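You operate a simulated robot arm through the tools that you are given. There is no shell and no other tool.

You are at the controls of a simulated robot arm. One attempt, no reset.

TASK
Put both spools in the trolley drawer and dust the trolley's top.
Fine: use the teal cloth and leave it in the drawer too; shut the drawer. Where these are worked on the way, their far stop is far enough and under half their travel is too little: trolley drawer. What is to be rubbed or washed off counts as gone when no trace of it is left.
Where things are to end (x, y in the base frame): yellow spool within 60 mm of [730, 300]; teal spool within 60 mm of [820, 300]; teal dusting cloth within 60 mm of [780, 440].

Only the result counts: the job must be done as asked and must still hold three seconds after the hand-in. Knocking over, shifting, dropping, spilling or breaking anything else fails it. Flat cloth is picked up by pressing the open fingertips on it (5 to 10 N) and closing them slowly along it; thin cloth reads only 2 to 8 mm in the jaws.

THE ROBOT
A 7-joint arm with a three-finger gripper, fixed in place. Base frame: the origin is at the foot of the arm, x ahead of it, y to its left, z up; the work surface is at about z = 840. Lengths are in mm, angles in rad, forces in N, time in s.
Its first joint turns from -2.897 to 2.897 rad. Payload 2.69 kg.
The TCP is the grasp point between the finger pads, 30 mm short of the fingertips. In the tool frame z runs along the fingers and y along their closing line. The gripper opens to 128 mm. The gripper's body begins 117 mm behind the TCP.
Orientation is told as [roll, pitch, yaw] about the base's x, y, z axes, in that order, counted from this pose: with the fingers straight down and closing along the base's y, the tool's x points along the base's -x, its y along +y and its z along -z.

THE INTERFACE
- The arm moves only by the tool send_rows. Its argument "commands" is a list of rows, each an object (a shift or turn left out is 0, a gripper value left out holds the last) with "delta_pos": the shift along the tool's x, y, z in units of 500 mm (1.0 is 500 mm), a list of three; "delta_rot": the turn, a rotation vector about the tool's x, y, z in units of 90 degrees (1.0 is 90 degrees), a list of three. In form: [{"delta_pos": [x, y, z], "delta_rot": [wx, wy, wz]}, ...]. A call has 1 to 20 rows; each row is the pose to reach, as a shift and turn from the pose commanded when the call began, along the tool's axes at that moment. "fingers" is the opening, from 0 (shut) to 1 (fully open), set as the call begins (left out, the last holds). A call with a number of a shift or a turn outside -1 to 1 is refused whole. Rows are played at 5 a second. More than 50 mm and 0.15 rad between two rows, or a gripper value outside its range, and nothing of the call is played. Where a pose cannot be reached the arm comes as near as it can. A force on the tool above 40 N (or 10 N above the force at the start of the call, whichever is more), or a blocked arm, ends the call early, and 0.2 s more pass. Each finger halts on what it meets, pressing with about 30 N; the grip force reading is that of the motor and also rises with nothing between the fingers. The clock runs only during rows and for 0.2 s after the last one: add rows that repeat a pose to give the fingers time. The reply holds the time, the measured pose of the TCP, the force on the tool along the base axes, the opening and the grip force, in the units named above and with some noise, with the torque about the TCP (base axes, N m) and any sound that the robot's microphone picked up, and new pictures: "views" is both (left out), scene, wrist or none.
- Cameras (640 x 400 px; columns grow to the right, rows downward): "scene" is fixed at [50.4, 644.2, 1589.5]; the picture's right is [-0.33, -0.94, 0.00], its down [-0.64, 0.23, -0.73] and it looks along [0.69, -0.24, -0.68] (base axes); focal length 352 px, centre (320, 200). "wrist" rides on the gripper at [58, 54, -131] in the tool frame; the picture's right is [-0.68, 0.74, 0.00], its down [-0.62, -0.56, -0.55] and it looks along [-0.40, -0.37, 0.84] (tool axes); focal length 234 px, centre (320, 200). There is no depth. A picture from a camera that has moved, and an enlarged one, comes with that camera's place and axes in the base frame and with its lens. The place of the scene camera against the robot may be out by one fixed shift of up to 18 mm in any direction.
- raise_lower(by): slides the trunk up (or, below 0, down) by that many mm; the arm rides with it, the base frame stays. It gives what a move gives, with no picture.
- inspect(camera, box): a new picture of the part [left, top, right, bottom] of that camera's present view, enlarged. It takes no simulated time.
- finish_job(): hands the job in; it is judged then, once.

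Places have to be worked out from the pictures, the camera data and where the tool is seen. Open the gripper and draw the arm clear of the work before you hand the job in, unless the task says otherwise.

The tools are called as a command line: name --argument value ..., lists and objects as JSON in quotes. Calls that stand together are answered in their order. send_rows: Moves the arm, as the interface text tells. Its arguments: {"type":"object","properties":{"commands":{"type":"array"},"fingers":{"type":"number"},"views":{"type":"string","enum":["both","scene","wrist","none"]}},"required":["commands"]} The other tools are called the same way: raise_lower (by) slides the trunk up or down; inspect (camera, box) takes an enlarged picture of a part of a camera's view; finish_job () hands the job in.

At the start:

```text
time_s: 0.0
eef_pos: [668.0, 199.2, 1174.0]
ee_rot: [0.0, 0.0, 0.0]
ft_force: [-0.3, 0.1, -0.5]
ft_torque: [-0.01, 0.02, -0.01]
grip_width: 128.2
gripper_force: 0.0
trunk travel left (down, up): [-150.0, 200.0]
```

scene: 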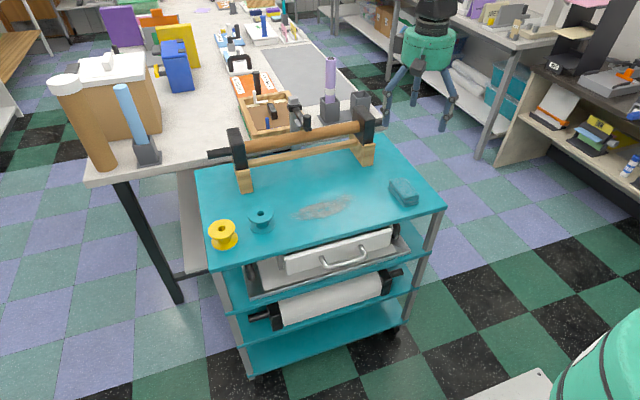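
wrist: 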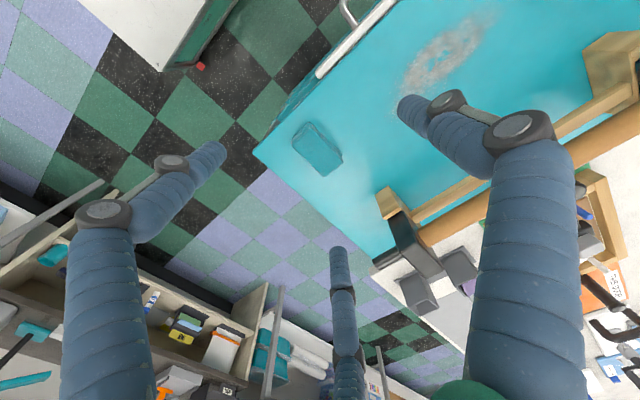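

The scene shows the trolley with the spools at its left, the cloth at its right, a dust patch in the middle, and a drawer with a handle under the top. I'll look at enlarged views before moving.

inspect --camera "scene" --box '[190, 120, 450, 283]'

inspect --camera "scene" --box '[230, 215, 420, 334]'

inspect --camera "scene" --box '[200, 195, 296, 255]'

inspect --camera "wrist" --box '[240, 0, 560, 200]'

```text
2.45 times, centred on (320, 202) of scene
camera zoom: at [50.4, 644.2, 1589.5], right [-0.33, -0.94, 0.0], down [-0.64, 0.23, -0.73], along [0.69, -0.24, -0.68], focal length 864 px, centre (320, 196)
```

zoom: 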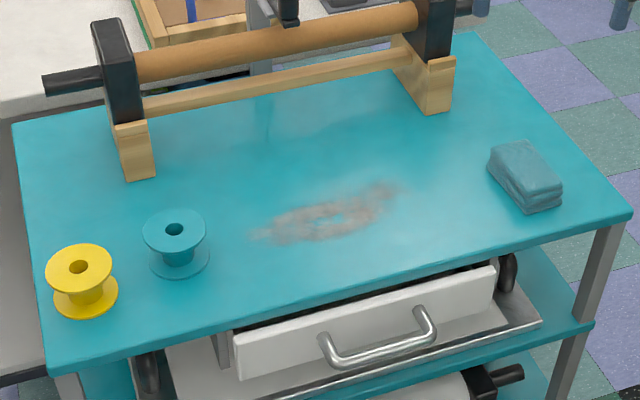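

```text
3.36 times, centred on (325, 274) of scene
camera zoom: at [50.4, 644.2, 1589.5], right [-0.33, -0.94, 0.0], down [-0.64, 0.23, -0.73], along [0.69, -0.24, -0.68], focal length 1183 px, centre (303, -50)
```

zoom: 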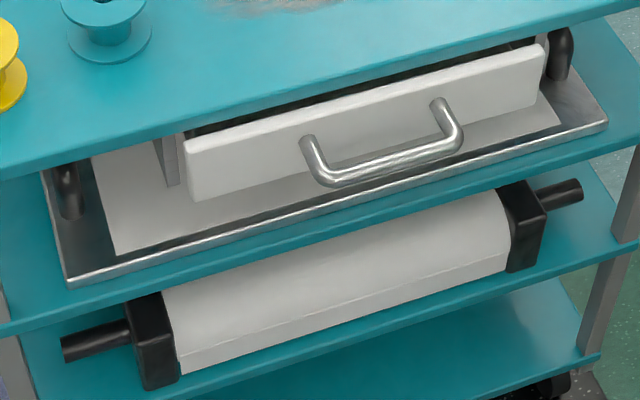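

```text
6.67 times, centred on (248, 225) of scene
camera zoom: at [50.4, 644.2, 1589.5], right [-0.33, -0.94, 0.0], down [-0.64, 0.23, -0.73], along [0.69, -0.24, -0.68], focal length 2346 px, centre (800, 33)
```

zoom: 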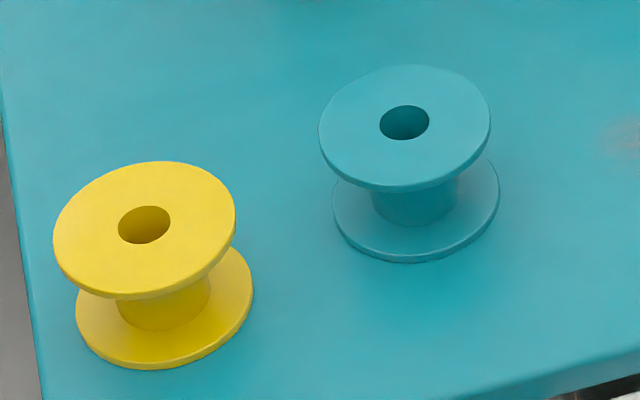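

```text
2.00 times, centred on (400, 100) of wrist
camera zoom: at [610.2, 252.4, 1304.4], right [0.68, 0.74, 0.0], down [0.62, -0.56, 0.55], along [0.4, -0.37, -0.84], focal length 468 px, centre (160, 400)
```

zoom: 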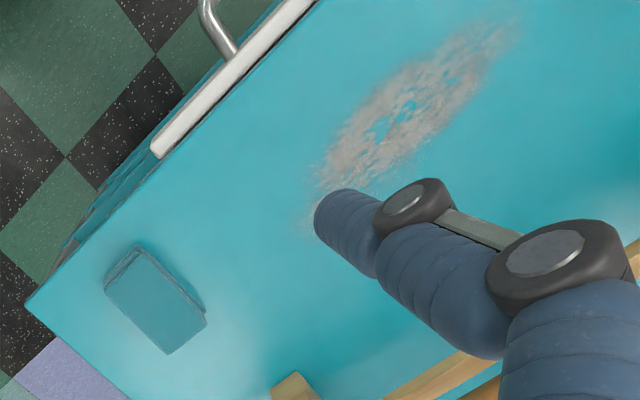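

By triangulating, I put the trolley's front edge at about x=635-650. The drawer front spans roughly y=210 to 545, with the handle near y=370, z≈750. I'll draw the arm back and to the left so the wrist camera can see the drawer front and handle.

send_rows --commands '[{"delta_pos": [0.0596, 0.0558, 0.0276]}, {"delta_pos": [0.1191, 0.1116, 0.0551]}, {"delta_pos": [0.1787, 0.1673, 0.0827]}, {"delta_pos": [0.2382, 0.2231, 0.1102]}, {"delta_pos": [0.2978, 0.2789, 0.1378]}, {"delta_pos": [0.3573, 0.3347, 0.1653]}, {"delta_pos": [0.4169, 0.3904, 0.1929]}, {"delta_pos": [0.4764, 0.4462, 0.2204]}, {"delta_pos": [0.536, 0.502, 0.248]}, {"delta_pos": [0.536, 0.502, 0.248]}]' --views "both"

```text
time_s: 2.2
eef_pos: [398.9, 450.9, 1049.3]
ee_rot: [0.001, -0.001, 0.001]
ft_force: [0.0, -0.2, -0.3]
ft_torque: [-0.02, -0.04, 0.01]
grip_width: 128.3
gripper_force: 0.0
trunk travel left (down, up): [-150.0, 200.0]
camera wrist: at [340.6, 503.3, 1180.1], right [0.68, 0.74, 0.0], down [0.62, -0.56, 0.55], along [0.4, -0.37, -0.84], focal length 234 px, centre (320, 200)
```

scene: 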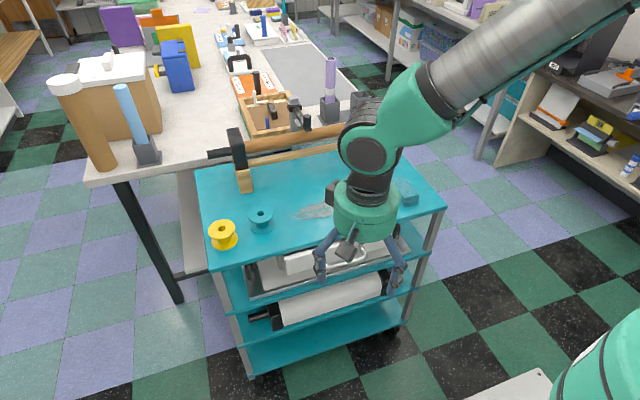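
wrist: 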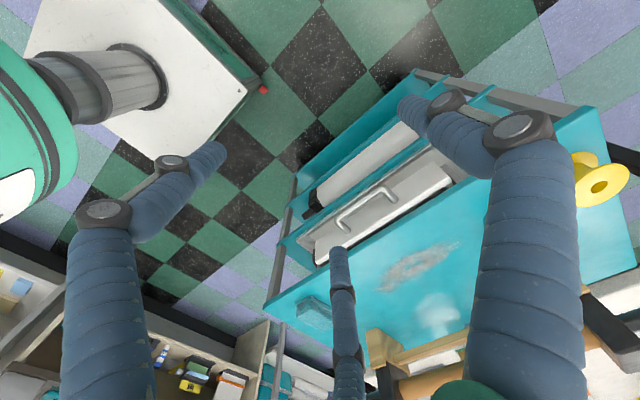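

The hand now sits in front of the trolley and the wrist picture shows the drawer, its handle and the tray below. I'll close the fingers here to see how the jaws move, then look closer at the drawer.

send_rows --commands '[{"delta_pos": [0, 0, 0]}, {"delta_pos": [0, 0, 0]}, {"delta_pos": [0, 0, 0]}, {"delta_pos": [0, 0, 0]}]' --fingers 0.0 --views "both"

inspect --camera "wrist" --box '[240, 50, 480, 350]'

inspect --camera "scene" --box '[200, 150, 456, 310]'

```text
time_s: 3.2
eef_pos: [400.4, 449.3, 1049.4]
ee_rot: [0.0, 0.0, -0.001]
ft_force: [0.8, -0.3, 0.4]
ft_torque: [-0.01, 0.02, 0.01]
grip_width: 2.2
gripper_force: 29.6
trunk travel left (down, up): [-150.0, 200.0]
camera wrist: at [341.2, 502.6, 1180.4], right [0.68, 0.74, 0.0], down [0.62, -0.56, 0.55], along [0.4, -0.37, -0.84], focal length 234 px, centre (320, 200)
```

scene: 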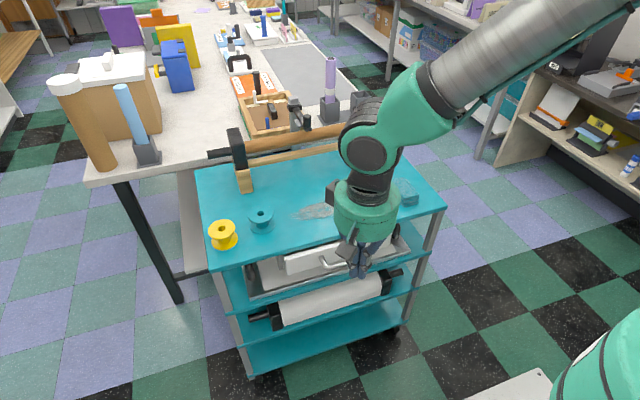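
wrist: 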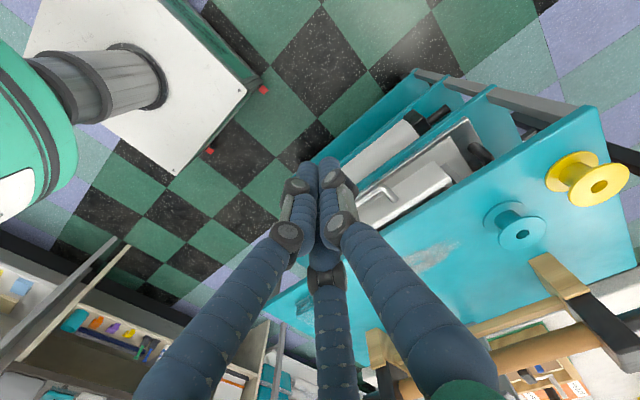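

```text
1.33 times, centred on (360, 200) of wrist
camera zoom: at [341.2, 502.6, 1180.4], right [0.68, 0.74, 0.0], down [0.62, -0.56, 0.55], along [0.4, -0.37, -0.84], focal length 312 px, centre (267, 200)
```

zoom: 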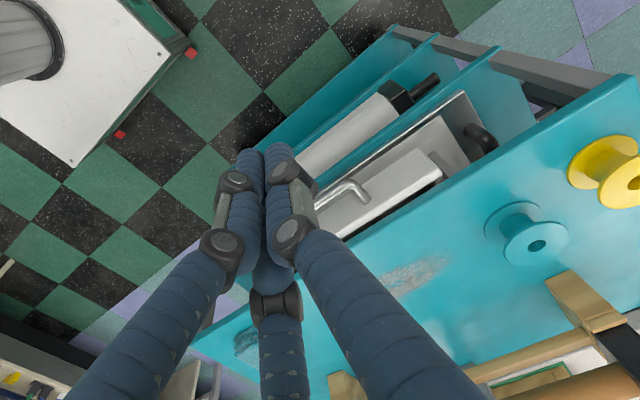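

```text
2.50 times, centred on (328, 230) of scene
camera zoom: at [50.4, 644.2, 1589.5], right [-0.33, -0.94, 0.0], down [-0.64, 0.23, -0.73], along [0.69, -0.24, -0.68], focal length 880 px, centre (300, 125)
```

zoom: 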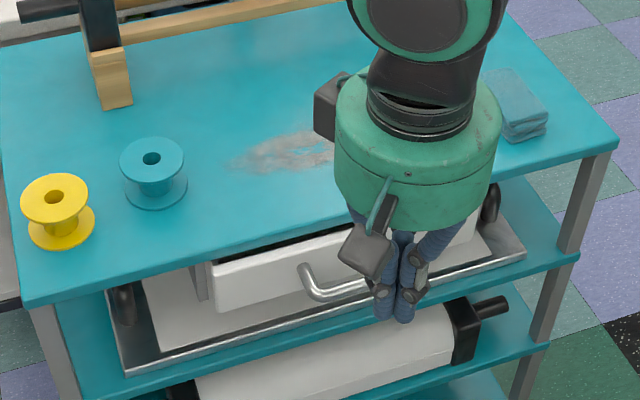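

The hand closes to a point at the TCP, as the numbers say. I place the handle bar at x≈613, y 318–440, z≈745, and I'll go lower and nearer for a second view to pin down its height.

send_rows --commands '[{"delta_pos": [-0.015, -0.0355, 0.0745]}, {"delta_pos": [-0.03, -0.071, 0.149]}, {"delta_pos": [-0.045, -0.1065, 0.2235]}, {"delta_pos": [-0.06, -0.142, 0.298]}, {"delta_pos": [-0.06, -0.142, 0.298]}]' --views "both"

inspect --camera "wrist" --box '[320, 100, 560, 250]'

```text
time_s: 4.4
eef_pos: [432.9, 379.1, 901.0]
ee_rot: [0.0, 0.001, 0.002]
ft_force: [0.3, 0.9, 0.1]
ft_torque: [-0.02, 0.04, -0.02]
grip_width: 1.8
gripper_force: 29.7
trunk travel left (down, up): [-150.0, 200.0]
camera wrist: at [374.3, 431.6, 1031.8], right [0.68, 0.74, 0.0], down [0.62, -0.56, 0.55], along [0.4, -0.37, -0.84], focal length 234 px, centre (320, 200)
```

scene: 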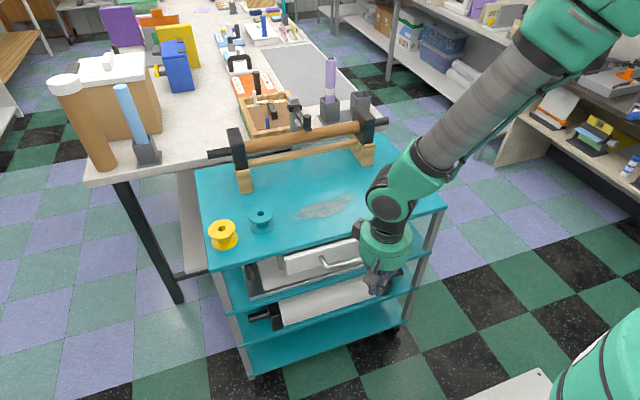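
wrist: 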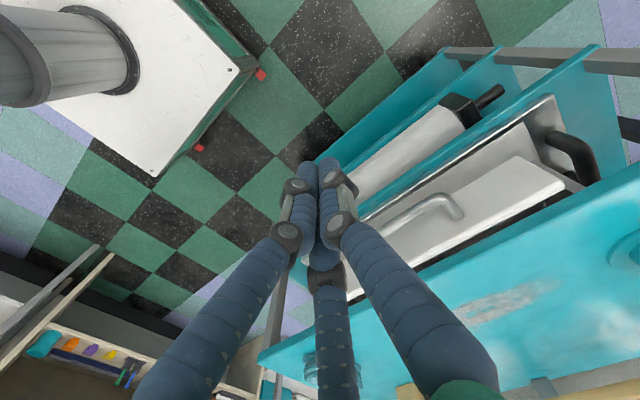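

```text
2.67 times, centred on (440, 175) of wrist
camera zoom: at [374.3, 431.6, 1031.8], right [0.68, 0.74, 0.0], down [0.62, -0.56, 0.55], along [0.4, -0.37, -0.84], focal length 624 px, centre (0, 267)
```

zoom: 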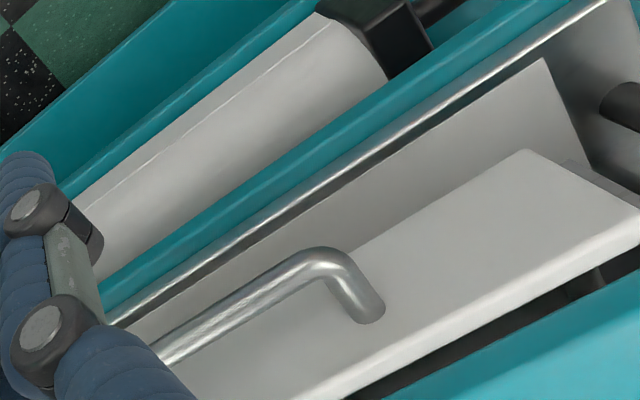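

The two wrist views don't agree well enough on the handle's height, and part of it is hidden behind the fingers. I'll move to the right for a clearer view of the whole handle and zoom in.

send_rows --commands '[{"delta_pos": [0, -0.086, 0]}, {"delta_pos": [0, -0.172, 0]}, {"delta_pos": [0, -0.258, 0]}, {"delta_pos": [0, -0.258, 0]}, {"delta_pos": [0, -0.258, 0]}]' --views "wrist"

inspect --camera "wrist" --box '[380, 80, 620, 230]'

inspect --camera "scene" --box '[240, 210, 440, 335]'

```text
time_s: 5.6
eef_pos: [429.9, 249.7, 899.7]
ee_rot: [0.0, 0.001, 0.004]
ft_force: [0.1, -0.3, -0.3]
ft_torque: [0.0, 0.0, -0.02]
grip_width: 2.0
gripper_force: 30.3
trunk travel left (down, up): [-150.0, 200.0]
camera wrist: at [370.6, 301.8, 1030.7], right [0.68, 0.74, 0.0], down [0.62, -0.56, 0.55], along [0.4, -0.37, -0.84], focal length 234 px, centre (320, 200)
```

wrist: 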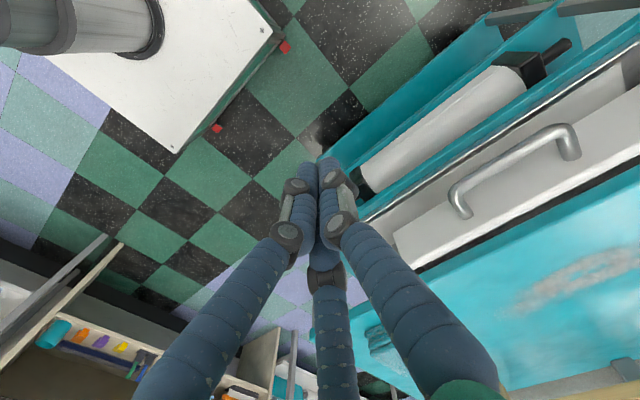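

```text
2.67 times, centred on (500, 155) of wrist
camera zoom: at [370.6, 301.8, 1030.7], right [0.68, 0.74, 0.0], down [0.62, -0.56, 0.55], along [0.4, -0.37, -0.84], focal length 624 px, centre (-160, 320)
```

zoom: 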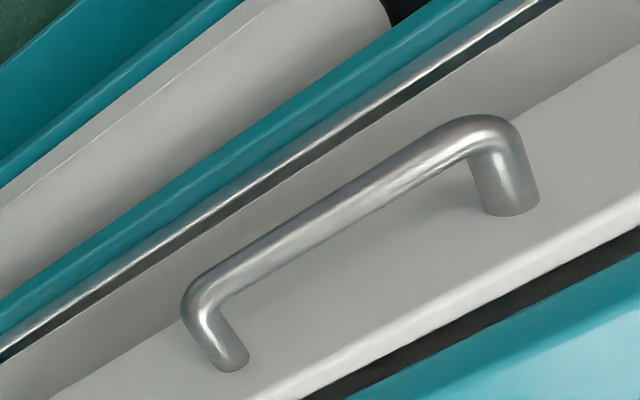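

```text
3.20 times, centred on (340, 272) of scene
camera zoom: at [50.4, 644.2, 1589.5], right [-0.33, -0.94, 0.0], down [-0.64, 0.23, -0.73], along [0.69, -0.24, -0.68], focal length 1126 px, centre (256, -32)
```

zoom: 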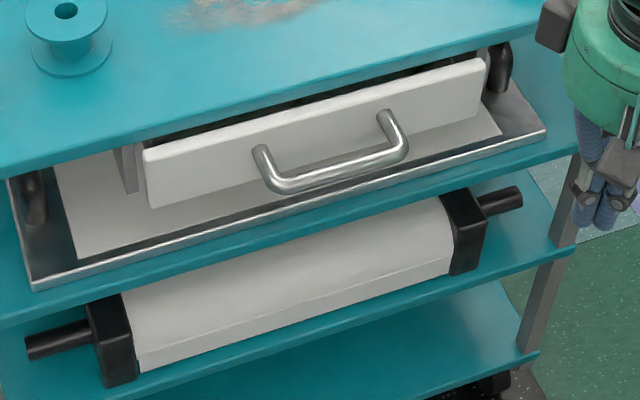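

Triangulating from the last views, the handle bar is at x≈591, y 323–439, z≈788, with the drawer face at x≈634, so there is about 36 mm clear behind the bar. I'll turn the tool +90° about vertical so the fingers close along x, set about 40 mm opening, and wait in front of the handle.

send_rows --commands '[{"delta_pos": [-0.0127, 0.0238, -0.0055], "delta_rot": [0, 0, -0.0909]}, {"delta_pos": [-0.0255, 0.0476, -0.0109], "delta_rot": [0, 0, -0.1818]}, {"delta_pos": [-0.0382, 0.0715, -0.0164], "delta_rot": [0, 0, -0.2727]}, {"delta_pos": [-0.0509, 0.0953, -0.0218], "delta_rot": [0, 0, -0.3636]}, {"delta_pos": [-0.0636, 0.1191, -0.0273], "delta_rot": [0, 0, -0.4545]}, {"delta_pos": [-0.0764, 0.1429, -0.0327], "delta_rot": [0, 0, -0.5455]}, {"delta_pos": [-0.0891, 0.1667, -0.0382], "delta_rot": [0, 0, -0.6364]}, {"delta_pos": [-0.1018, 0.1905, -0.0436], "delta_rot": [0, 0, -0.7273]}, {"delta_pos": [-0.1145, 0.2144, -0.0491], "delta_rot": [0, 0, -0.8182]}, {"delta_pos": [-0.1273, 0.2382, -0.0545], "delta_rot": [0, 0, -0.9091]}, {"delta_pos": [-0.14, 0.262, -0.06], "delta_rot": [0, 0, -1.0]}, {"delta_pos": [-0.14, 0.262, -0.06], "delta_rot": [0, 0, -1.0]}, {"delta_pos": [-0.14, 0.262, -0.06], "delta_rot": [0, 0, -1.0]}]' --fingers 0.3125 --views "both"

inspect --camera "wrist" --box '[160, 50, 480, 250]'

```text
time_s: 8.4
eef_pos: [500.7, 383.3, 930.0]
ee_rot: [0.0, 0.0, 1.573]
ft_force: [-0.9, -0.6, -1.0]
ft_torque: [-0.01, -0.04, -0.01]
grip_width: 40.0
gripper_force: 0.0
trunk travel left (down, up): [-150.0, 200.0]
camera wrist: at [446.7, 322.4, 1061.7], right [-0.74, 0.68, 0.0], down [0.56, 0.62, 0.55], along [0.37, 0.4, -0.84], focal length 234 px, centre (320, 200)
```

scene: 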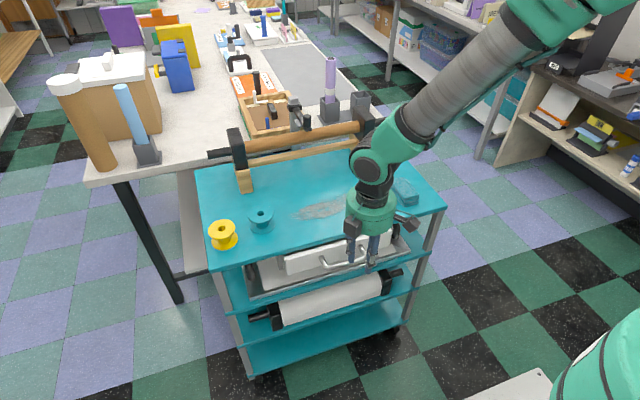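
wrist: 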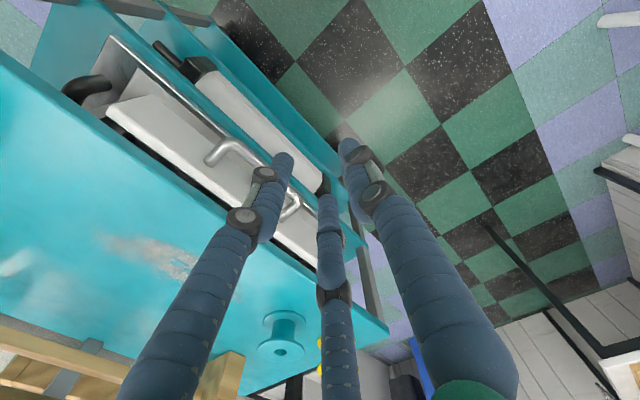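

```text
2.00 times, centred on (320, 150) of wrist
camera zoom: at [446.7, 322.4, 1061.7], right [-0.74, 0.68, 0.0], down [0.56, 0.62, 0.55], along [0.37, 0.4, -0.84], focal length 468 px, centre (320, 300)
```

zoom: 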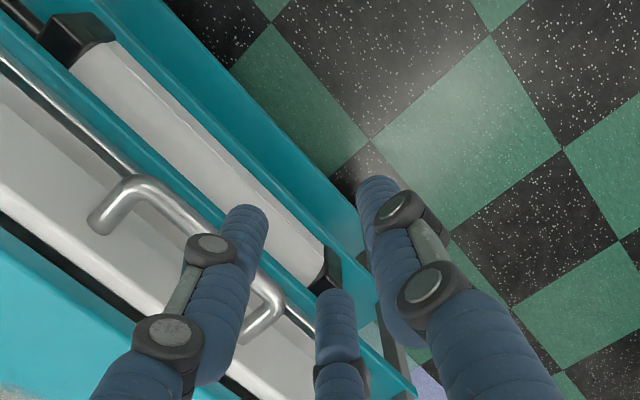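

The handle agrees with my estimate (bar x≈591, z≈788). I'll move over the bar and lower until the fingertips are just above it, then check.

send_rows --commands '[{"delta_pos": [0, -0.09, 0]}, {"delta_pos": [0, -0.18, 0]}, {"delta_pos": [0, -0.18, 0.08]}, {"delta_pos": [0, -0.18, 0.16]}, {"delta_pos": [0, -0.18, 0.16]}, {"delta_pos": [0, -0.18, 0.16]}]' --views "both"

inspect --camera "wrist" --box '[160, 50, 480, 250]'

inspect --camera "scene" --box '[270, 190, 430, 290]'

```text
time_s: 9.8
eef_pos: [590.4, 382.5, 849.2]
ee_rot: [0.001, 0.0, 1.57]
ft_force: [-0.1, 0.0, 0.3]
ft_torque: [-0.02, -0.04, 0.01]
grip_width: 39.8
gripper_force: 0.1
trunk travel left (down, up): [-150.0, 200.0]
camera wrist: at [535.5, 321.8, 979.7], right [-0.74, 0.68, 0.0], down [0.57, 0.62, 0.55], along [0.37, 0.4, -0.84], focal length 234 px, centre (320, 200)
```

scene: 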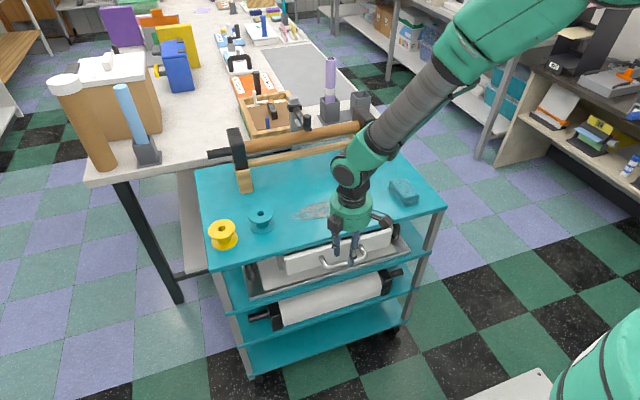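
wrist: 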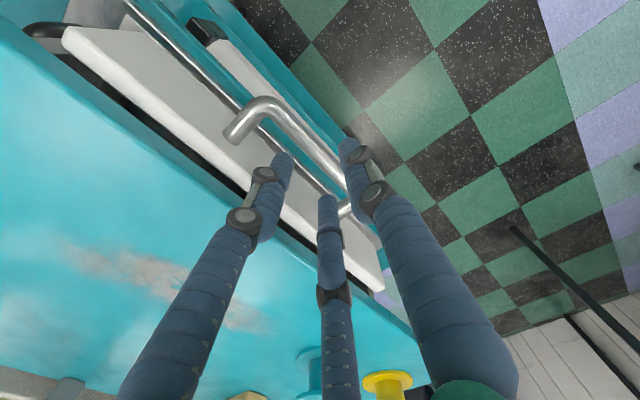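

```text
2.00 times, centred on (320, 150) of wrist
camera zoom: at [535.5, 321.8, 979.7], right [-0.74, 0.68, 0.0], down [0.57, 0.62, 0.55], along [0.37, 0.4, -0.84], focal length 468 px, centre (320, 300)
```

zoom: 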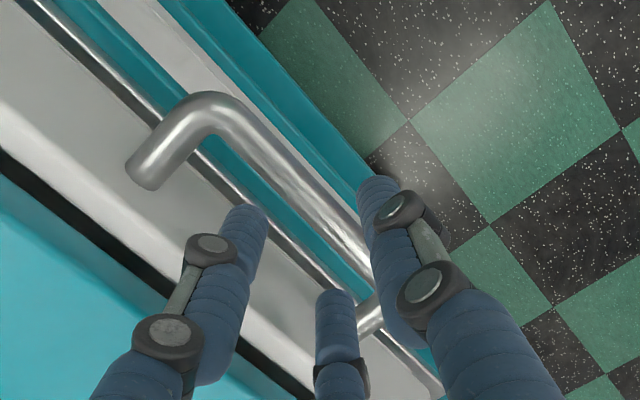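

```text
4.00 times, centred on (350, 240) of scene
camera zoom: at [50.4, 644.2, 1589.5], right [-0.33, -0.94, 0.0], down [-0.64, 0.23, -0.73], along [0.69, -0.24, -0.68], focal length 1408 px, centre (200, 40)
```

zoom: 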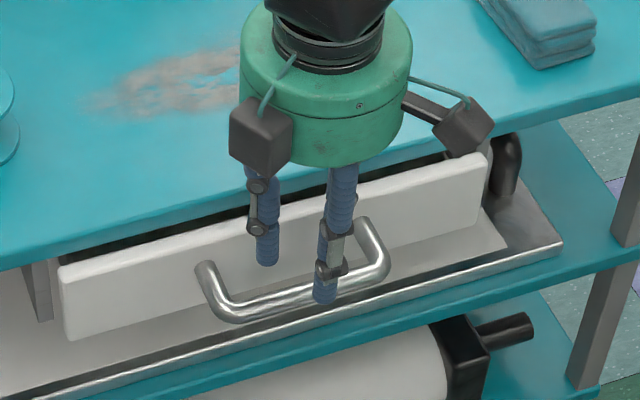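

The fingers straddle the bar as planned, with bar x≈591 and tips still above it. I'll lower another 60 mm so the pads are level with the bar.

send_rows --commands '[{"delta_pos": [0, 0, 0.03]}, {"delta_pos": [0, 0, 0.06]}, {"delta_pos": [0, 0, 0.09]}, {"delta_pos": [0, 0, 0.12]}, {"delta_pos": [0, 0, 0.12]}]' --views "both"

inspect --camera "scene" --box '[270, 190, 430, 290]'

```text
time_s: 11.0
eef_pos: [590.9, 381.7, 789.3]
ee_rot: [-0.001, -0.001, 1.572]
ft_force: [4.0, 0.9, -0.9]
ft_torque: [0.05, 0.01, 0.07]
grip_width: 41.1
gripper_force: 0.6
trunk travel left (down, up): [-150.0, 200.0]
camera wrist: at [536.9, 321.8, 920.2], right [-0.74, 0.68, 0.0], down [0.57, 0.62, 0.55], along [0.37, 0.4, -0.84], focal length 234 px, centre (320, 200)
```

scene: 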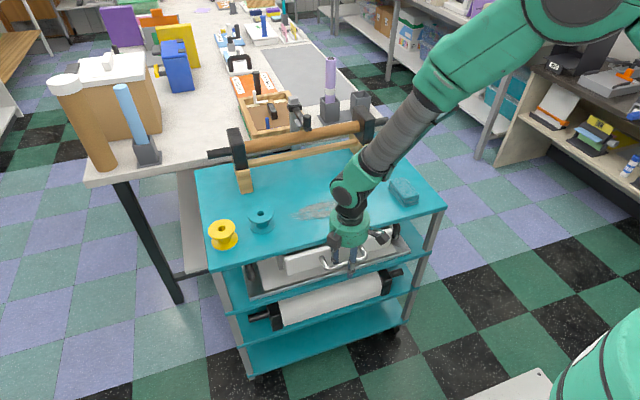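
wrist: 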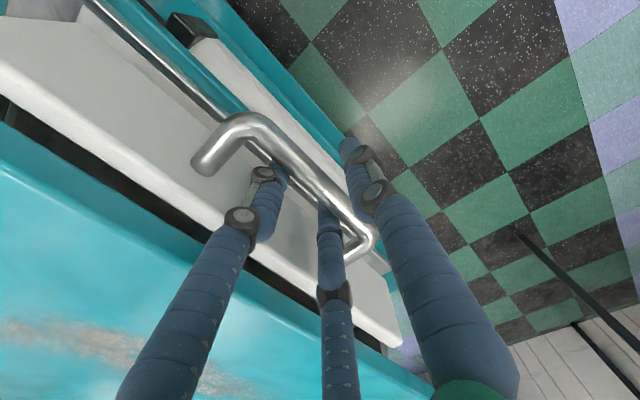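

```text
4.00 times, centred on (350, 240) of scene
camera zoom: at [50.4, 644.2, 1589.5], right [-0.33, -0.94, 0.0], down [-0.64, 0.23, -0.73], along [0.69, -0.24, -0.68], focal length 1408 px, centre (200, 40)
```

zoom: 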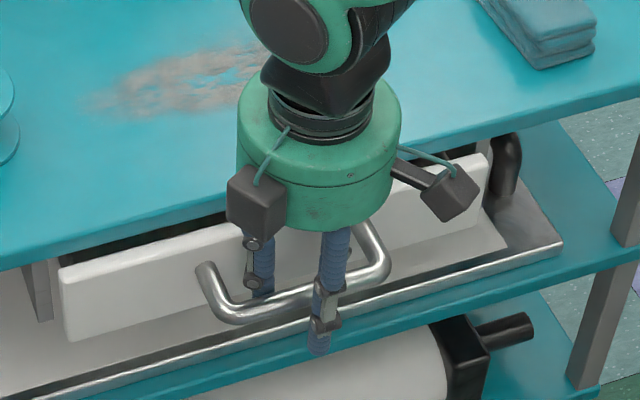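

A slight +x contact (4 N) shows the rear finger is just touching the back of the bar, so the bar is between the fingers. I'll close on it.

send_rows --commands '[{"delta_pos": [0, 0, 0]}, {"delta_pos": [0, 0, 0]}, {"delta_pos": [0, 0, 0]}]' --fingers 0.0 --views "wrist"

```text
time_s: 11.8
eef_pos: [589.6, 380.2, 789.2]
ee_rot: [0.002, 0.0, 1.573]
ft_force: [2.8, -8.5, -0.8]
ft_torque: [-0.15, -0.02, 0.7]
grip_width: 24.4
gripper_force: 45.0
trunk travel left (down, up): [-150.0, 200.0]
camera wrist: at [536.7, 321.3, 920.4], right [-0.74, 0.68, 0.0], down [0.57, 0.62, 0.55], along [0.37, 0.4, -0.84], focal length 234 px, centre (320, 200)
```

wrist: 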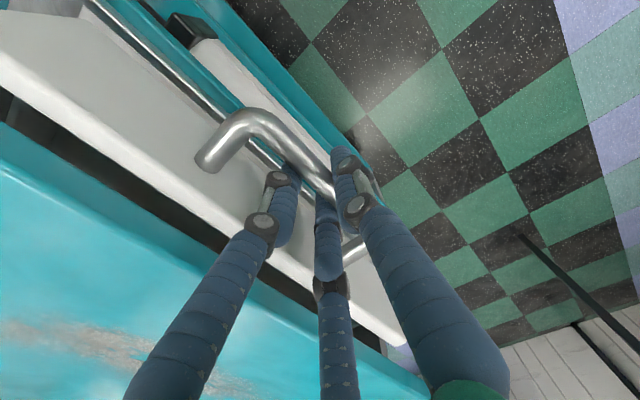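

The gripper has closed at 24 mm with 45 N on the bar. I'll start pulling the drawer straight toward the robot (−x) in small steps.

send_rows --commands '[{"delta_pos": [0, 0.03, 0]}, {"delta_pos": [0, 0.06, 0]}, {"delta_pos": [0, 0.09, 0]}, {"delta_pos": [0, 0.12, 0]}, {"delta_pos": [0, 0.15, 0]}, {"delta_pos": [0, 0.18, 0]}, {"delta_pos": [0, 0.18, 0]}]' --views "both"

```text
time_s: 13.4
eef_pos: [500.1, 381.8, 788.4]
ee_rot: [0.003, 0.002, 1.573]
ft_force: [-2.1, -6.7, -38.1]
ft_torque: [0.63, -0.23, 0.72]
grip_width: 24.3
gripper_force: 45.0
trunk travel left (down, up): [-150.0, 200.0]
camera wrist: at [446.5, 321.5, 920.7], right [-0.74, 0.68, 0.0], down [0.57, 0.62, 0.55], along [0.37, 0.4, -0.84], focal length 234 px, centre (320, 200)
```

scene: 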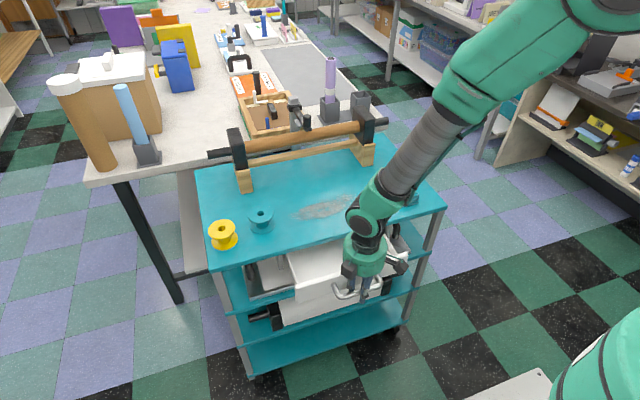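
wrist: 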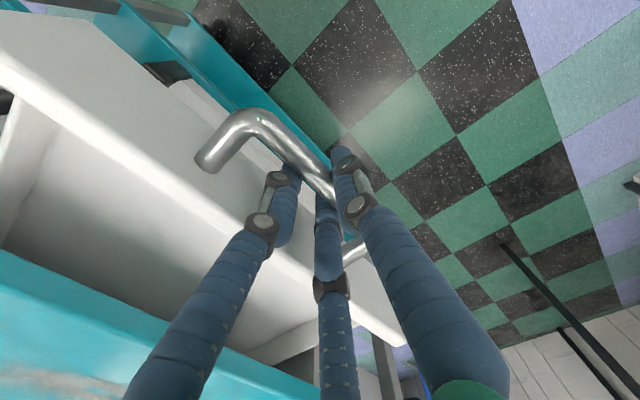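

The drawer slides out, but the tool shows −38 N vertically, so I'm lifting on the handle. I'll ease the hand down slightly to relieve it before pulling on.

send_rows --commands '[{"delta_pos": [0, 0, 0.002]}, {"delta_pos": [0, 0, 0.004]}, {"delta_pos": [0, 0, 0.004]}]' --views "none"

```text
time_s: 14.2
eef_pos: [502.7, 382.0, 790.0]
ee_rot: [-0.002, -0.001, 1.571]
ft_force: [-0.8, -23.8, -1.5]
ft_torque: [-1.02, -0.01, 0.82]
grip_width: 24.1
gripper_force: 45.5
trunk travel left (down, up): [-150.0, 200.0]
```

The vertical load is gone, but there is now a sideways −24 N. I'll nudge 1.5 mm toward −y and read again.

send_rows --commands '[{"delta_pos": [0.002, 0, 0]}, {"delta_pos": [0.003, 0, 0]}, {"delta_pos": [0.003, 0, 0]}]' --views "none"

```text
time_s: 15.0
eef_pos: [500.0, 380.6, 789.3]
ee_rot: [-0.002, -0.002, 1.572]
ft_force: [-0.8, -1.4, -0.6]
ft_torque: [0.21, 0.01, 0.75]
grip_width: 24.5
gripper_force: 45.3
trunk travel left (down, up): [-150.0, 200.0]
```

Forces are now near zero, so I'll continue pulling another 90 mm.

send_rows --commands '[{"delta_pos": [0, 0.03, 0]}, {"delta_pos": [0, 0.06, 0]}, {"delta_pos": [0, 0.09, 0]}, {"delta_pos": [0, 0.12, 0]}, {"delta_pos": [0, 0.15, 0]}, {"delta_pos": [0, 0.18, 0]}, {"delta_pos": [0, 0.18, 0]}]' --views "scene"

```text
time_s: 16.6
eef_pos: [409.7, 380.9, 790.5]
ee_rot: [-0.001, -0.001, 1.573]
ft_force: [-2.4, 13.2, 5.6]
ft_torque: [0.01, -0.02, 0.71]
grip_width: 24.4
gripper_force: 44.6
trunk travel left (down, up): [-150.0, 200.0]
```

scene: 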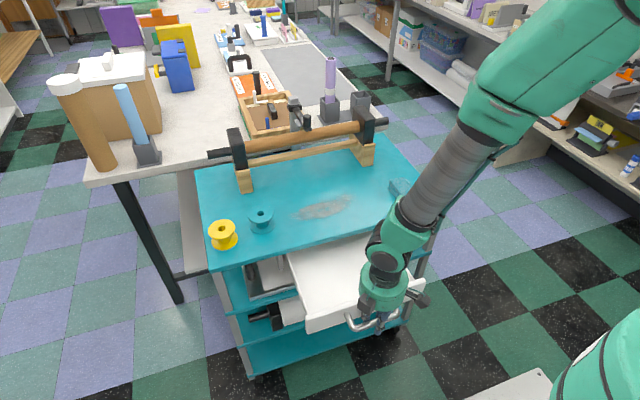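

The drawer is out about 180 mm and slides freely. I'll keep pulling until it meets its stop.

send_rows --commands '[{"delta_pos": [0, 0.03, 0]}, {"delta_pos": [0, 0.06, 0]}, {"delta_pos": [0, 0.09, 0]}, {"delta_pos": [0, 0.12, 0]}, {"delta_pos": [0, 0.15, 0]}, {"delta_pos": [0, 0.18, 0]}, {"delta_pos": [0, 0.18, 0]}]' --views "scene"

```text
time_s: 17.6
eef_pos: [355.6, 381.7, 789.4]
ee_rot: [-0.004, -0.003, 1.572]
ft_force: [4.9, -1.6, -0.6]
ft_torque: [-0.49, -0.13, 0.76]
grip_width: 24.3
gripper_force: 44.9
trunk travel left (down, up): [-150.0, 200.0]
stopped in row 5: the force on the tool passed its limit at 58 N (the readings are from after the stop); the commanded pose is now the measured one
```

scene: 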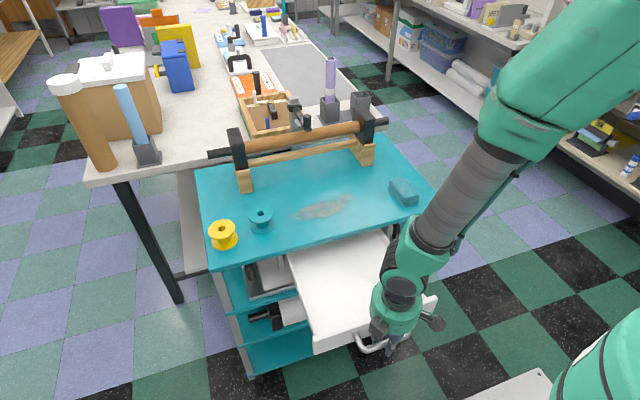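

The pull stopped with 58 N at x≈355, after about 235 mm of travel, which is likely the far stop. A very small further pull will confirm it.

send_rows --commands '[{"delta_pos": [0, 0.004, 0]}, {"delta_pos": [0, 0.008, 0]}, {"delta_pos": [0, 0.012, 0]}, {"delta_pos": [0, 0.016, 0]}]' --views "none"

```text
time_s: 18.2
eef_pos: [354.9, 381.9, 790.5]
ee_rot: [-0.004, -0.003, 1.572]
ft_force: [16.0, -5.0, -11.2]
ft_torque: [-0.07, -0.15, 0.83]
grip_width: 24.5
gripper_force: 44.5
trunk travel left (down, up): [-150.0, 200.0]
stopped in row 2: the force on the tool passed its limit at 45 N (the readings are from after the stop); the commanded pose is now the measured one
```

The second small pull hit 45 N at once with no motion, so the drawer is at its far stop, D≈235 mm out. I'll open the fingers and lift straight up off the handle.

send_rows --commands '[{"delta_pos": [0, 0, 0]}, {"delta_pos": [0, 0, 0]}, {"delta_pos": [0, 0, 0]}]' --fingers 0.33 --views "none"

```text
time_s: 19.0
eef_pos: [353.0, 381.1, 789.4]
ee_rot: [-0.006, -0.004, 1.574]
ft_force: [-0.4, -0.4, -0.8]
ft_torque: [0.03, 0.0, 0.01]
grip_width: 42.3
gripper_force: 0.1
trunk travel left (down, up): [-150.0, 200.0]
```

The fingers are released with no contact. Lifting to z≈1040 for a look into the open drawer.

send_rows --commands '[{"delta_pos": [0, 0, -0.05]}, {"delta_pos": [0, 0, -0.14]}, {"delta_pos": [0, 0, -0.23]}, {"delta_pos": [0, 0, -0.32]}, {"delta_pos": [0, 0, -0.41]}, {"delta_pos": [0, 0, -0.5]}, {"delta_pos": [0, 0, -0.5]}]' --views "both"

inspect --camera "scene" --box '[200, 150, 456, 350]'

```text
time_s: 20.6
eef_pos: [351.1, 381.9, 1043.6]
ee_rot: [-0.006, -0.006, 1.572]
ft_force: [0.4, 0.6, 0.8]
ft_torque: [0.06, -0.06, 0.02]
grip_width: 42.4
gripper_force: 0.1
trunk travel left (down, up): [-150.0, 200.0]
camera wrist: at [297.9, 320.1, 1173.9], right [-0.74, 0.68, 0.0], down [0.56, 0.61, 0.55], along [0.37, 0.41, -0.83], focal length 234 px, centre (320, 200)
```

scene: 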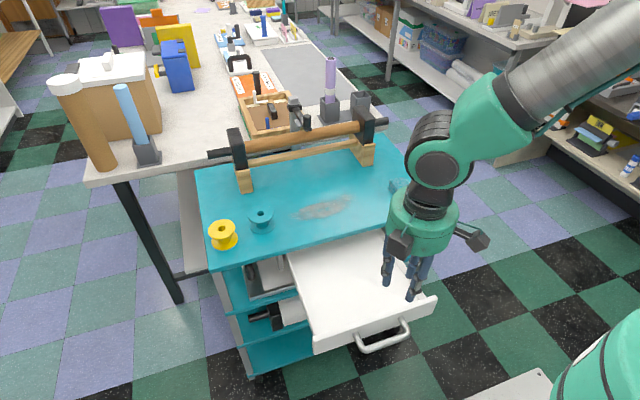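
wrist: 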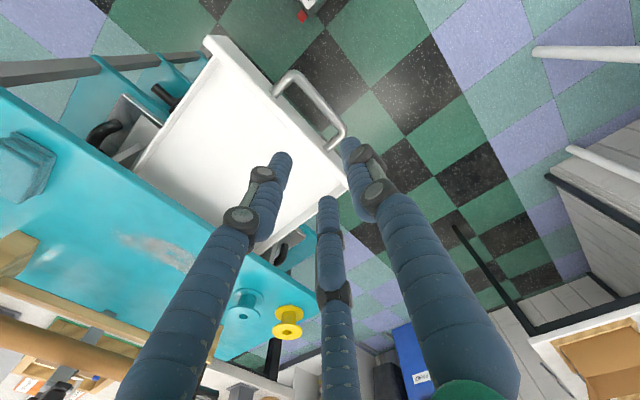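

```text
2.00 times, centred on (328, 250) of scene
camera zoom: at [50.4, 644.2, 1589.5], right [-0.33, -0.94, 0.0], down [-0.64, 0.23, -0.73], along [0.69, -0.24, -0.68], focal length 704 px, centre (304, 100)
```

zoom: 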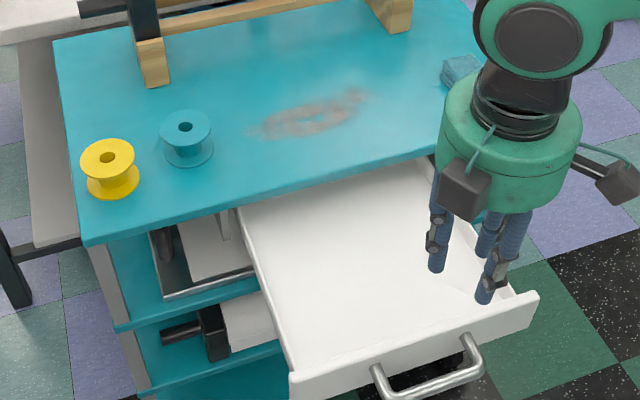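

The drawer is open and empty, a shallow white tray. Next I'll turn back to yaw 0 and move to where the wrist camera can see the two spools, keeping the hand high.

send_rows --commands '[{"delta_pos": [-0.0324, -0.0453, -0.0013], "delta_rot": [0, 0, 0.0909]}, {"delta_pos": [-0.0647, -0.0905, -0.0025], "delta_rot": [0, 0, 0.1818]}, {"delta_pos": [-0.0971, -0.1358, -0.0038], "delta_rot": [0, 0, 0.2727]}, {"delta_pos": [-0.1295, -0.1811, -0.0051], "delta_rot": [0, 0, 0.3636]}, {"delta_pos": [-0.1618, -0.2264, -0.0064], "delta_rot": [0, 0, 0.4545]}, {"delta_pos": [-0.1942, -0.2716, -0.0076], "delta_rot": [0, 0, 0.5455]}, {"delta_pos": [-0.2265, -0.3169, -0.0089], "delta_rot": [0, 0, 0.6364]}, {"delta_pos": [-0.2589, -0.3622, -0.0102], "delta_rot": [0, 0, 0.7273]}, {"delta_pos": [-0.2913, -0.4075, -0.0115], "delta_rot": [0, 0, 0.8182]}, {"delta_pos": [-0.3236, -0.4527, -0.0127], "delta_rot": [0, 0, 0.9091]}, {"delta_pos": [-0.356, -0.498, -0.014], "delta_rot": [0, 0, 1.0]}, {"delta_pos": [-0.356, -0.498, -0.014], "delta_rot": [0, 0, 1.0]}, {"delta_pos": [-0.356, -0.498, -0.014], "delta_rot": [0, 0, 1.0]}]' --fingers 0.0 --views "both"

inspect --camera "wrist" --box '[380, 60, 620, 210]'

inspect --camera "wrist" --box '[160, 0, 480, 200]'

```text
time_s: 23.4
eef_pos: [601.2, 558.2, 1048.4]
ee_rot: [0.003, -0.004, 0.002]
ft_force: [-0.7, 0.4, 1.0]
ft_torque: [0.0, -0.01, 0.0]
grip_width: 2.4
gripper_force: 29.8
trunk travel left (down, up): [-150.0, 200.0]
camera wrist: at [543.0, 610.3, 1179.7], right [0.68, 0.74, 0.01], down [0.61, -0.57, 0.55], along [0.41, -0.37, -0.84], focal length 234 px, centre (320, 200)
```

scene: 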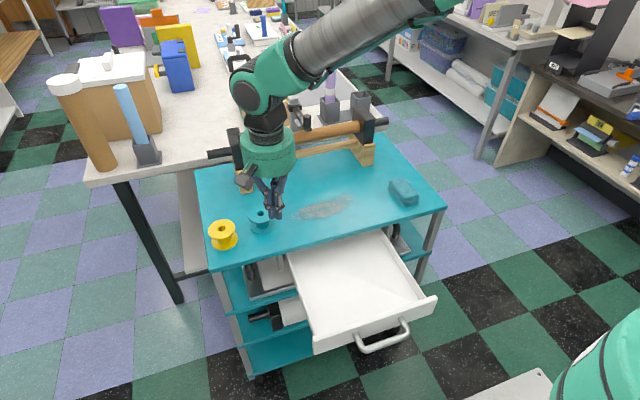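
wrist: 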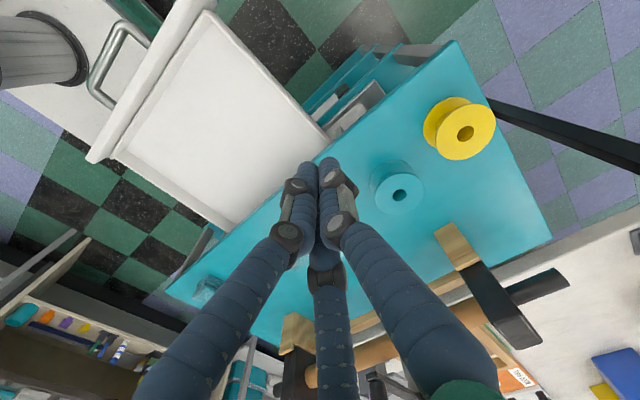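

```text
2.67 times, centred on (500, 135) of wrist
camera zoom: at [543.0, 610.3, 1179.7], right [0.68, 0.74, 0.01], down [0.61, -0.57, 0.55], along [0.41, -0.37, -0.84], focal length 624 px, centre (-160, 373)
```

zoom: 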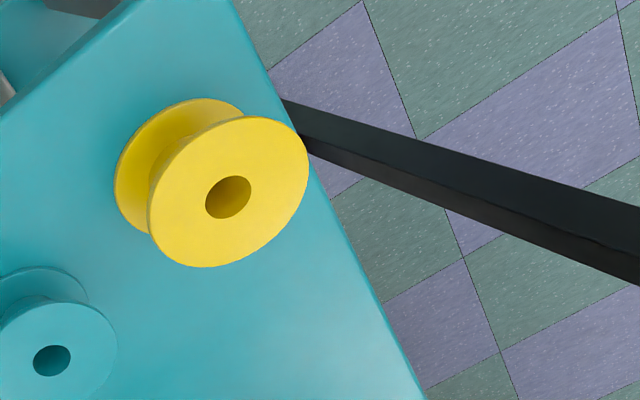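

```text
2.00 times, centred on (320, 100) of wrist
camera zoom: at [543.0, 610.3, 1179.7], right [0.68, 0.74, 0.01], down [0.61, -0.57, 0.55], along [0.41, -0.37, -0.84], focal length 468 px, centre (320, 400)
```

zoom: 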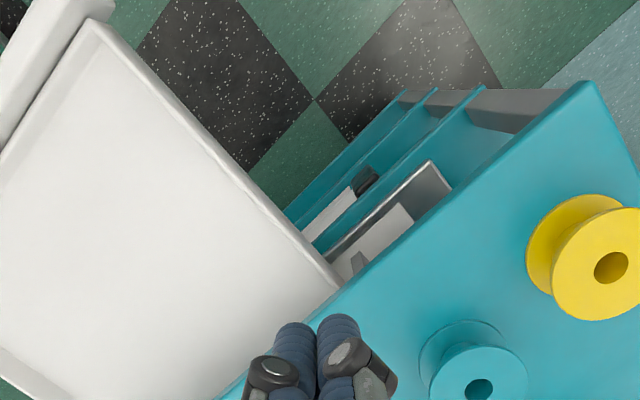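

From this view, with the flange top at z≈892, I put the yellow spool at (734, 682) and the teal spool at (755, 572). Before grasping I'll find the trolley top's true height by touching a clear spot near (700, 480) with closed fingers.

send_rows --commands '[{"delta_pos": [-0.0396, -0.0312, 0.0592]}, {"delta_pos": [-0.0792, -0.0624, 0.1184]}, {"delta_pos": [-0.1188, -0.0936, 0.1776]}, {"delta_pos": [-0.1584, -0.1248, 0.2368]}, {"delta_pos": [-0.198, -0.156, 0.296]}, {"delta_pos": [-0.198, -0.156, 0.296]}]' --views "both"

```text
time_s: 24.8
eef_pos: [701.3, 480.6, 900.6]
ee_rot: [0.003, -0.004, 0.002]
ft_force: [0.1, 0.3, -0.2]
ft_torque: [0.01, 0.05, -0.01]
grip_width: 2.1
gripper_force: 30.4
trunk travel left (down, up): [-150.0, 200.0]
camera wrist: at [643.4, 532.0, 1031.9], right [0.68, 0.74, 0.01], down [0.61, -0.57, 0.55], along [0.41, -0.37, -0.84], focal length 234 px, centre (320, 200)
```

scene: 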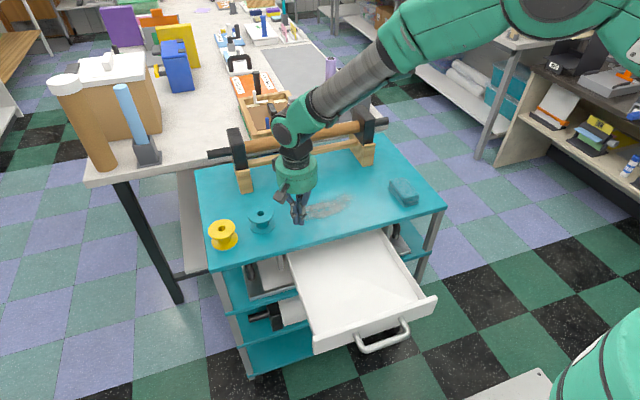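
wrist: 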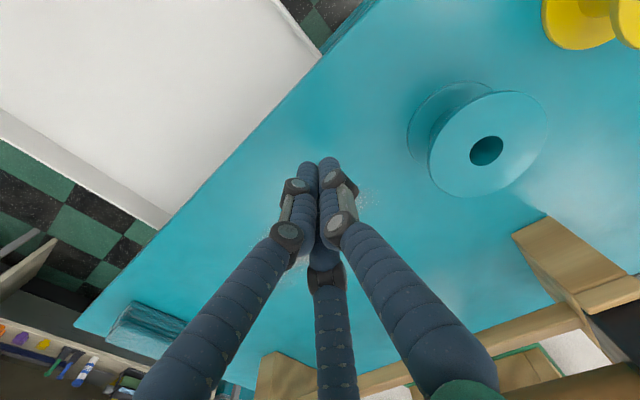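

The teal spool again comes out at (756, 572) with its top at ≈891. I'll descend slowly to touch the tabletop.

send_rows --commands '[{"delta_pos": [0, 0, 0.02]}, {"delta_pos": [0, 0, 0.036]}, {"delta_pos": [0, 0, 0.044]}, {"delta_pos": [0, 0, 0.048]}, {"delta_pos": [0, 0, 0.052]}, {"delta_pos": [0, 0, 0.056]}, {"delta_pos": [0, 0, 0.06]}, {"delta_pos": [0, 0, 0.064]}, {"delta_pos": [0, 0, 0.068]}, {"delta_pos": [0, 0, 0.072]}, {"delta_pos": [0, 0, 0.076]}, {"delta_pos": [0, 0, 0.08]}]' --views "none"

```text
time_s: 27.4
eef_pos: [701.9, 481.3, 868.2]
ee_rot: [0.007, -0.012, 0.001]
ft_force: [-8.2, -5.0, 16.9]
ft_torque: [-0.25, 0.51, 0.06]
grip_width: 2.1
gripper_force: 30.1
trunk travel left (down, up): [-150.0, 200.0]
stopped in row 12: the force on the tool passed its limit at 42 N (the readings are from after the stop); the commanded pose is now the measured one
```

The tabletop is at z≈840, since contact came with the tips at TCP≈869. I'll lift off, level the tool, and move above the teal spool at (756, 572).

send_rows --commands '[{"delta_pos": [0, 0, -0.06], "delta_rot": [0.0045, 0.0076, 0]}, {"delta_pos": [0, 0, -0.15], "delta_rot": [0.0045, 0.0076, 0]}, {"delta_pos": [-0.036, 0.06, -0.184], "delta_rot": [0.0045, 0.0076, 0]}, {"delta_pos": [-0.072, 0.121, -0.184], "delta_rot": [0.0045, 0.0076, 0]}, {"delta_pos": [-0.108, 0.182, -0.184], "delta_rot": [0.0045, 0.0076, 0]}, {"delta_pos": [-0.108, 0.182, -0.184], "delta_rot": [0.0045, 0.0076, 0]}]' --views "none"

send_rows --commands '[{"delta_pos": [0, 0, 0]}, {"delta_pos": [0, 0, 0]}, {"delta_pos": [0, 0, 0]}]' --fingers 0.8 --views "both"

inspect --camera "wrist" --box '[200, 80, 440, 230]'

```text
time_s: 28.8
eef_pos: [755.2, 574.1, 958.0]
ee_rot: [0.0, 0.007, -0.001]
ft_force: [0.1, 0.2, -0.8]
ft_torque: [-0.03, 0.04, 0.0]
grip_width: 2.1
gripper_force: 30.5
trunk travel left (down, up): [-150.0, 200.0]
```

```text
time_s: 29.6
eef_pos: [755.2, 573.4, 958.9]
ee_rot: [-0.003, 0.006, 0.003]
ft_force: [0.3, 0.0, 0.2]
ft_torque: [0.01, -0.02, 0.0]
grip_width: 102.5
gripper_force: 0.0
trunk travel left (down, up): [-150.0, 200.0]
camera wrist: at [697.8, 625.7, 1089.3], right [0.68, 0.74, 0.0], down [0.62, -0.56, 0.55], along [0.4, -0.37, -0.84], focal length 234 px, centre (320, 200)
```

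scene: 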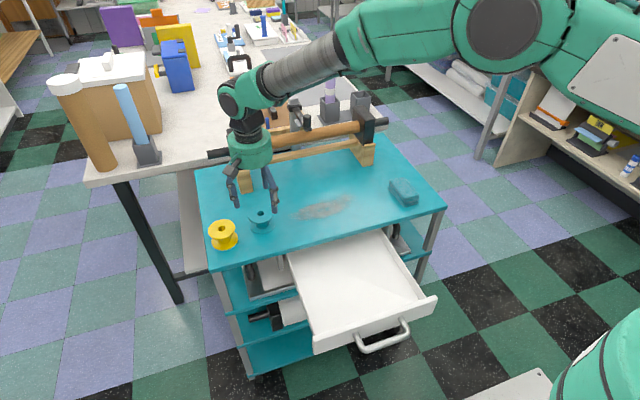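
wrist: 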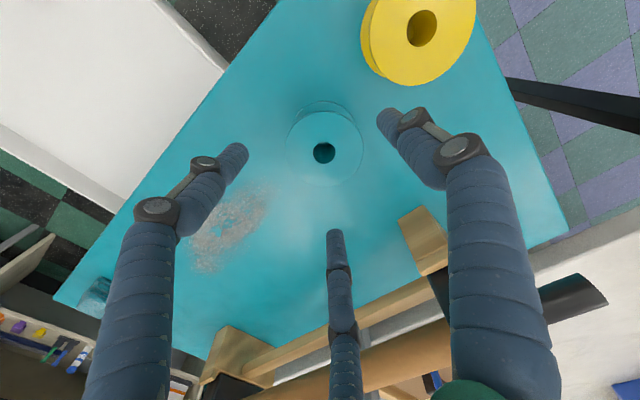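

```text
2.67 times, centred on (320, 155) of wrist
camera zoom: at [697.8, 625.7, 1089.3], right [0.68, 0.74, 0.0], down [0.62, -0.56, 0.55], along [0.4, -0.37, -0.84], focal length 624 px, centre (320, 320)
```

zoom: 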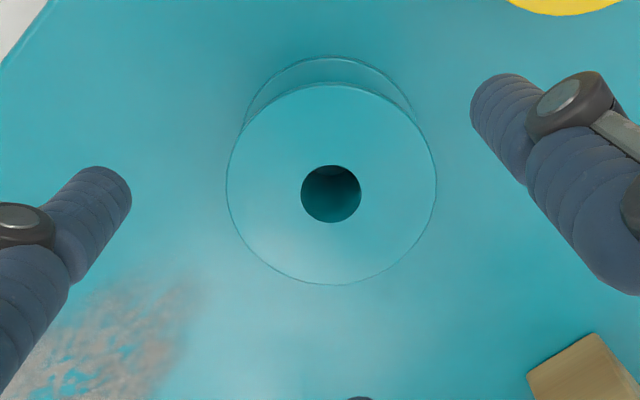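

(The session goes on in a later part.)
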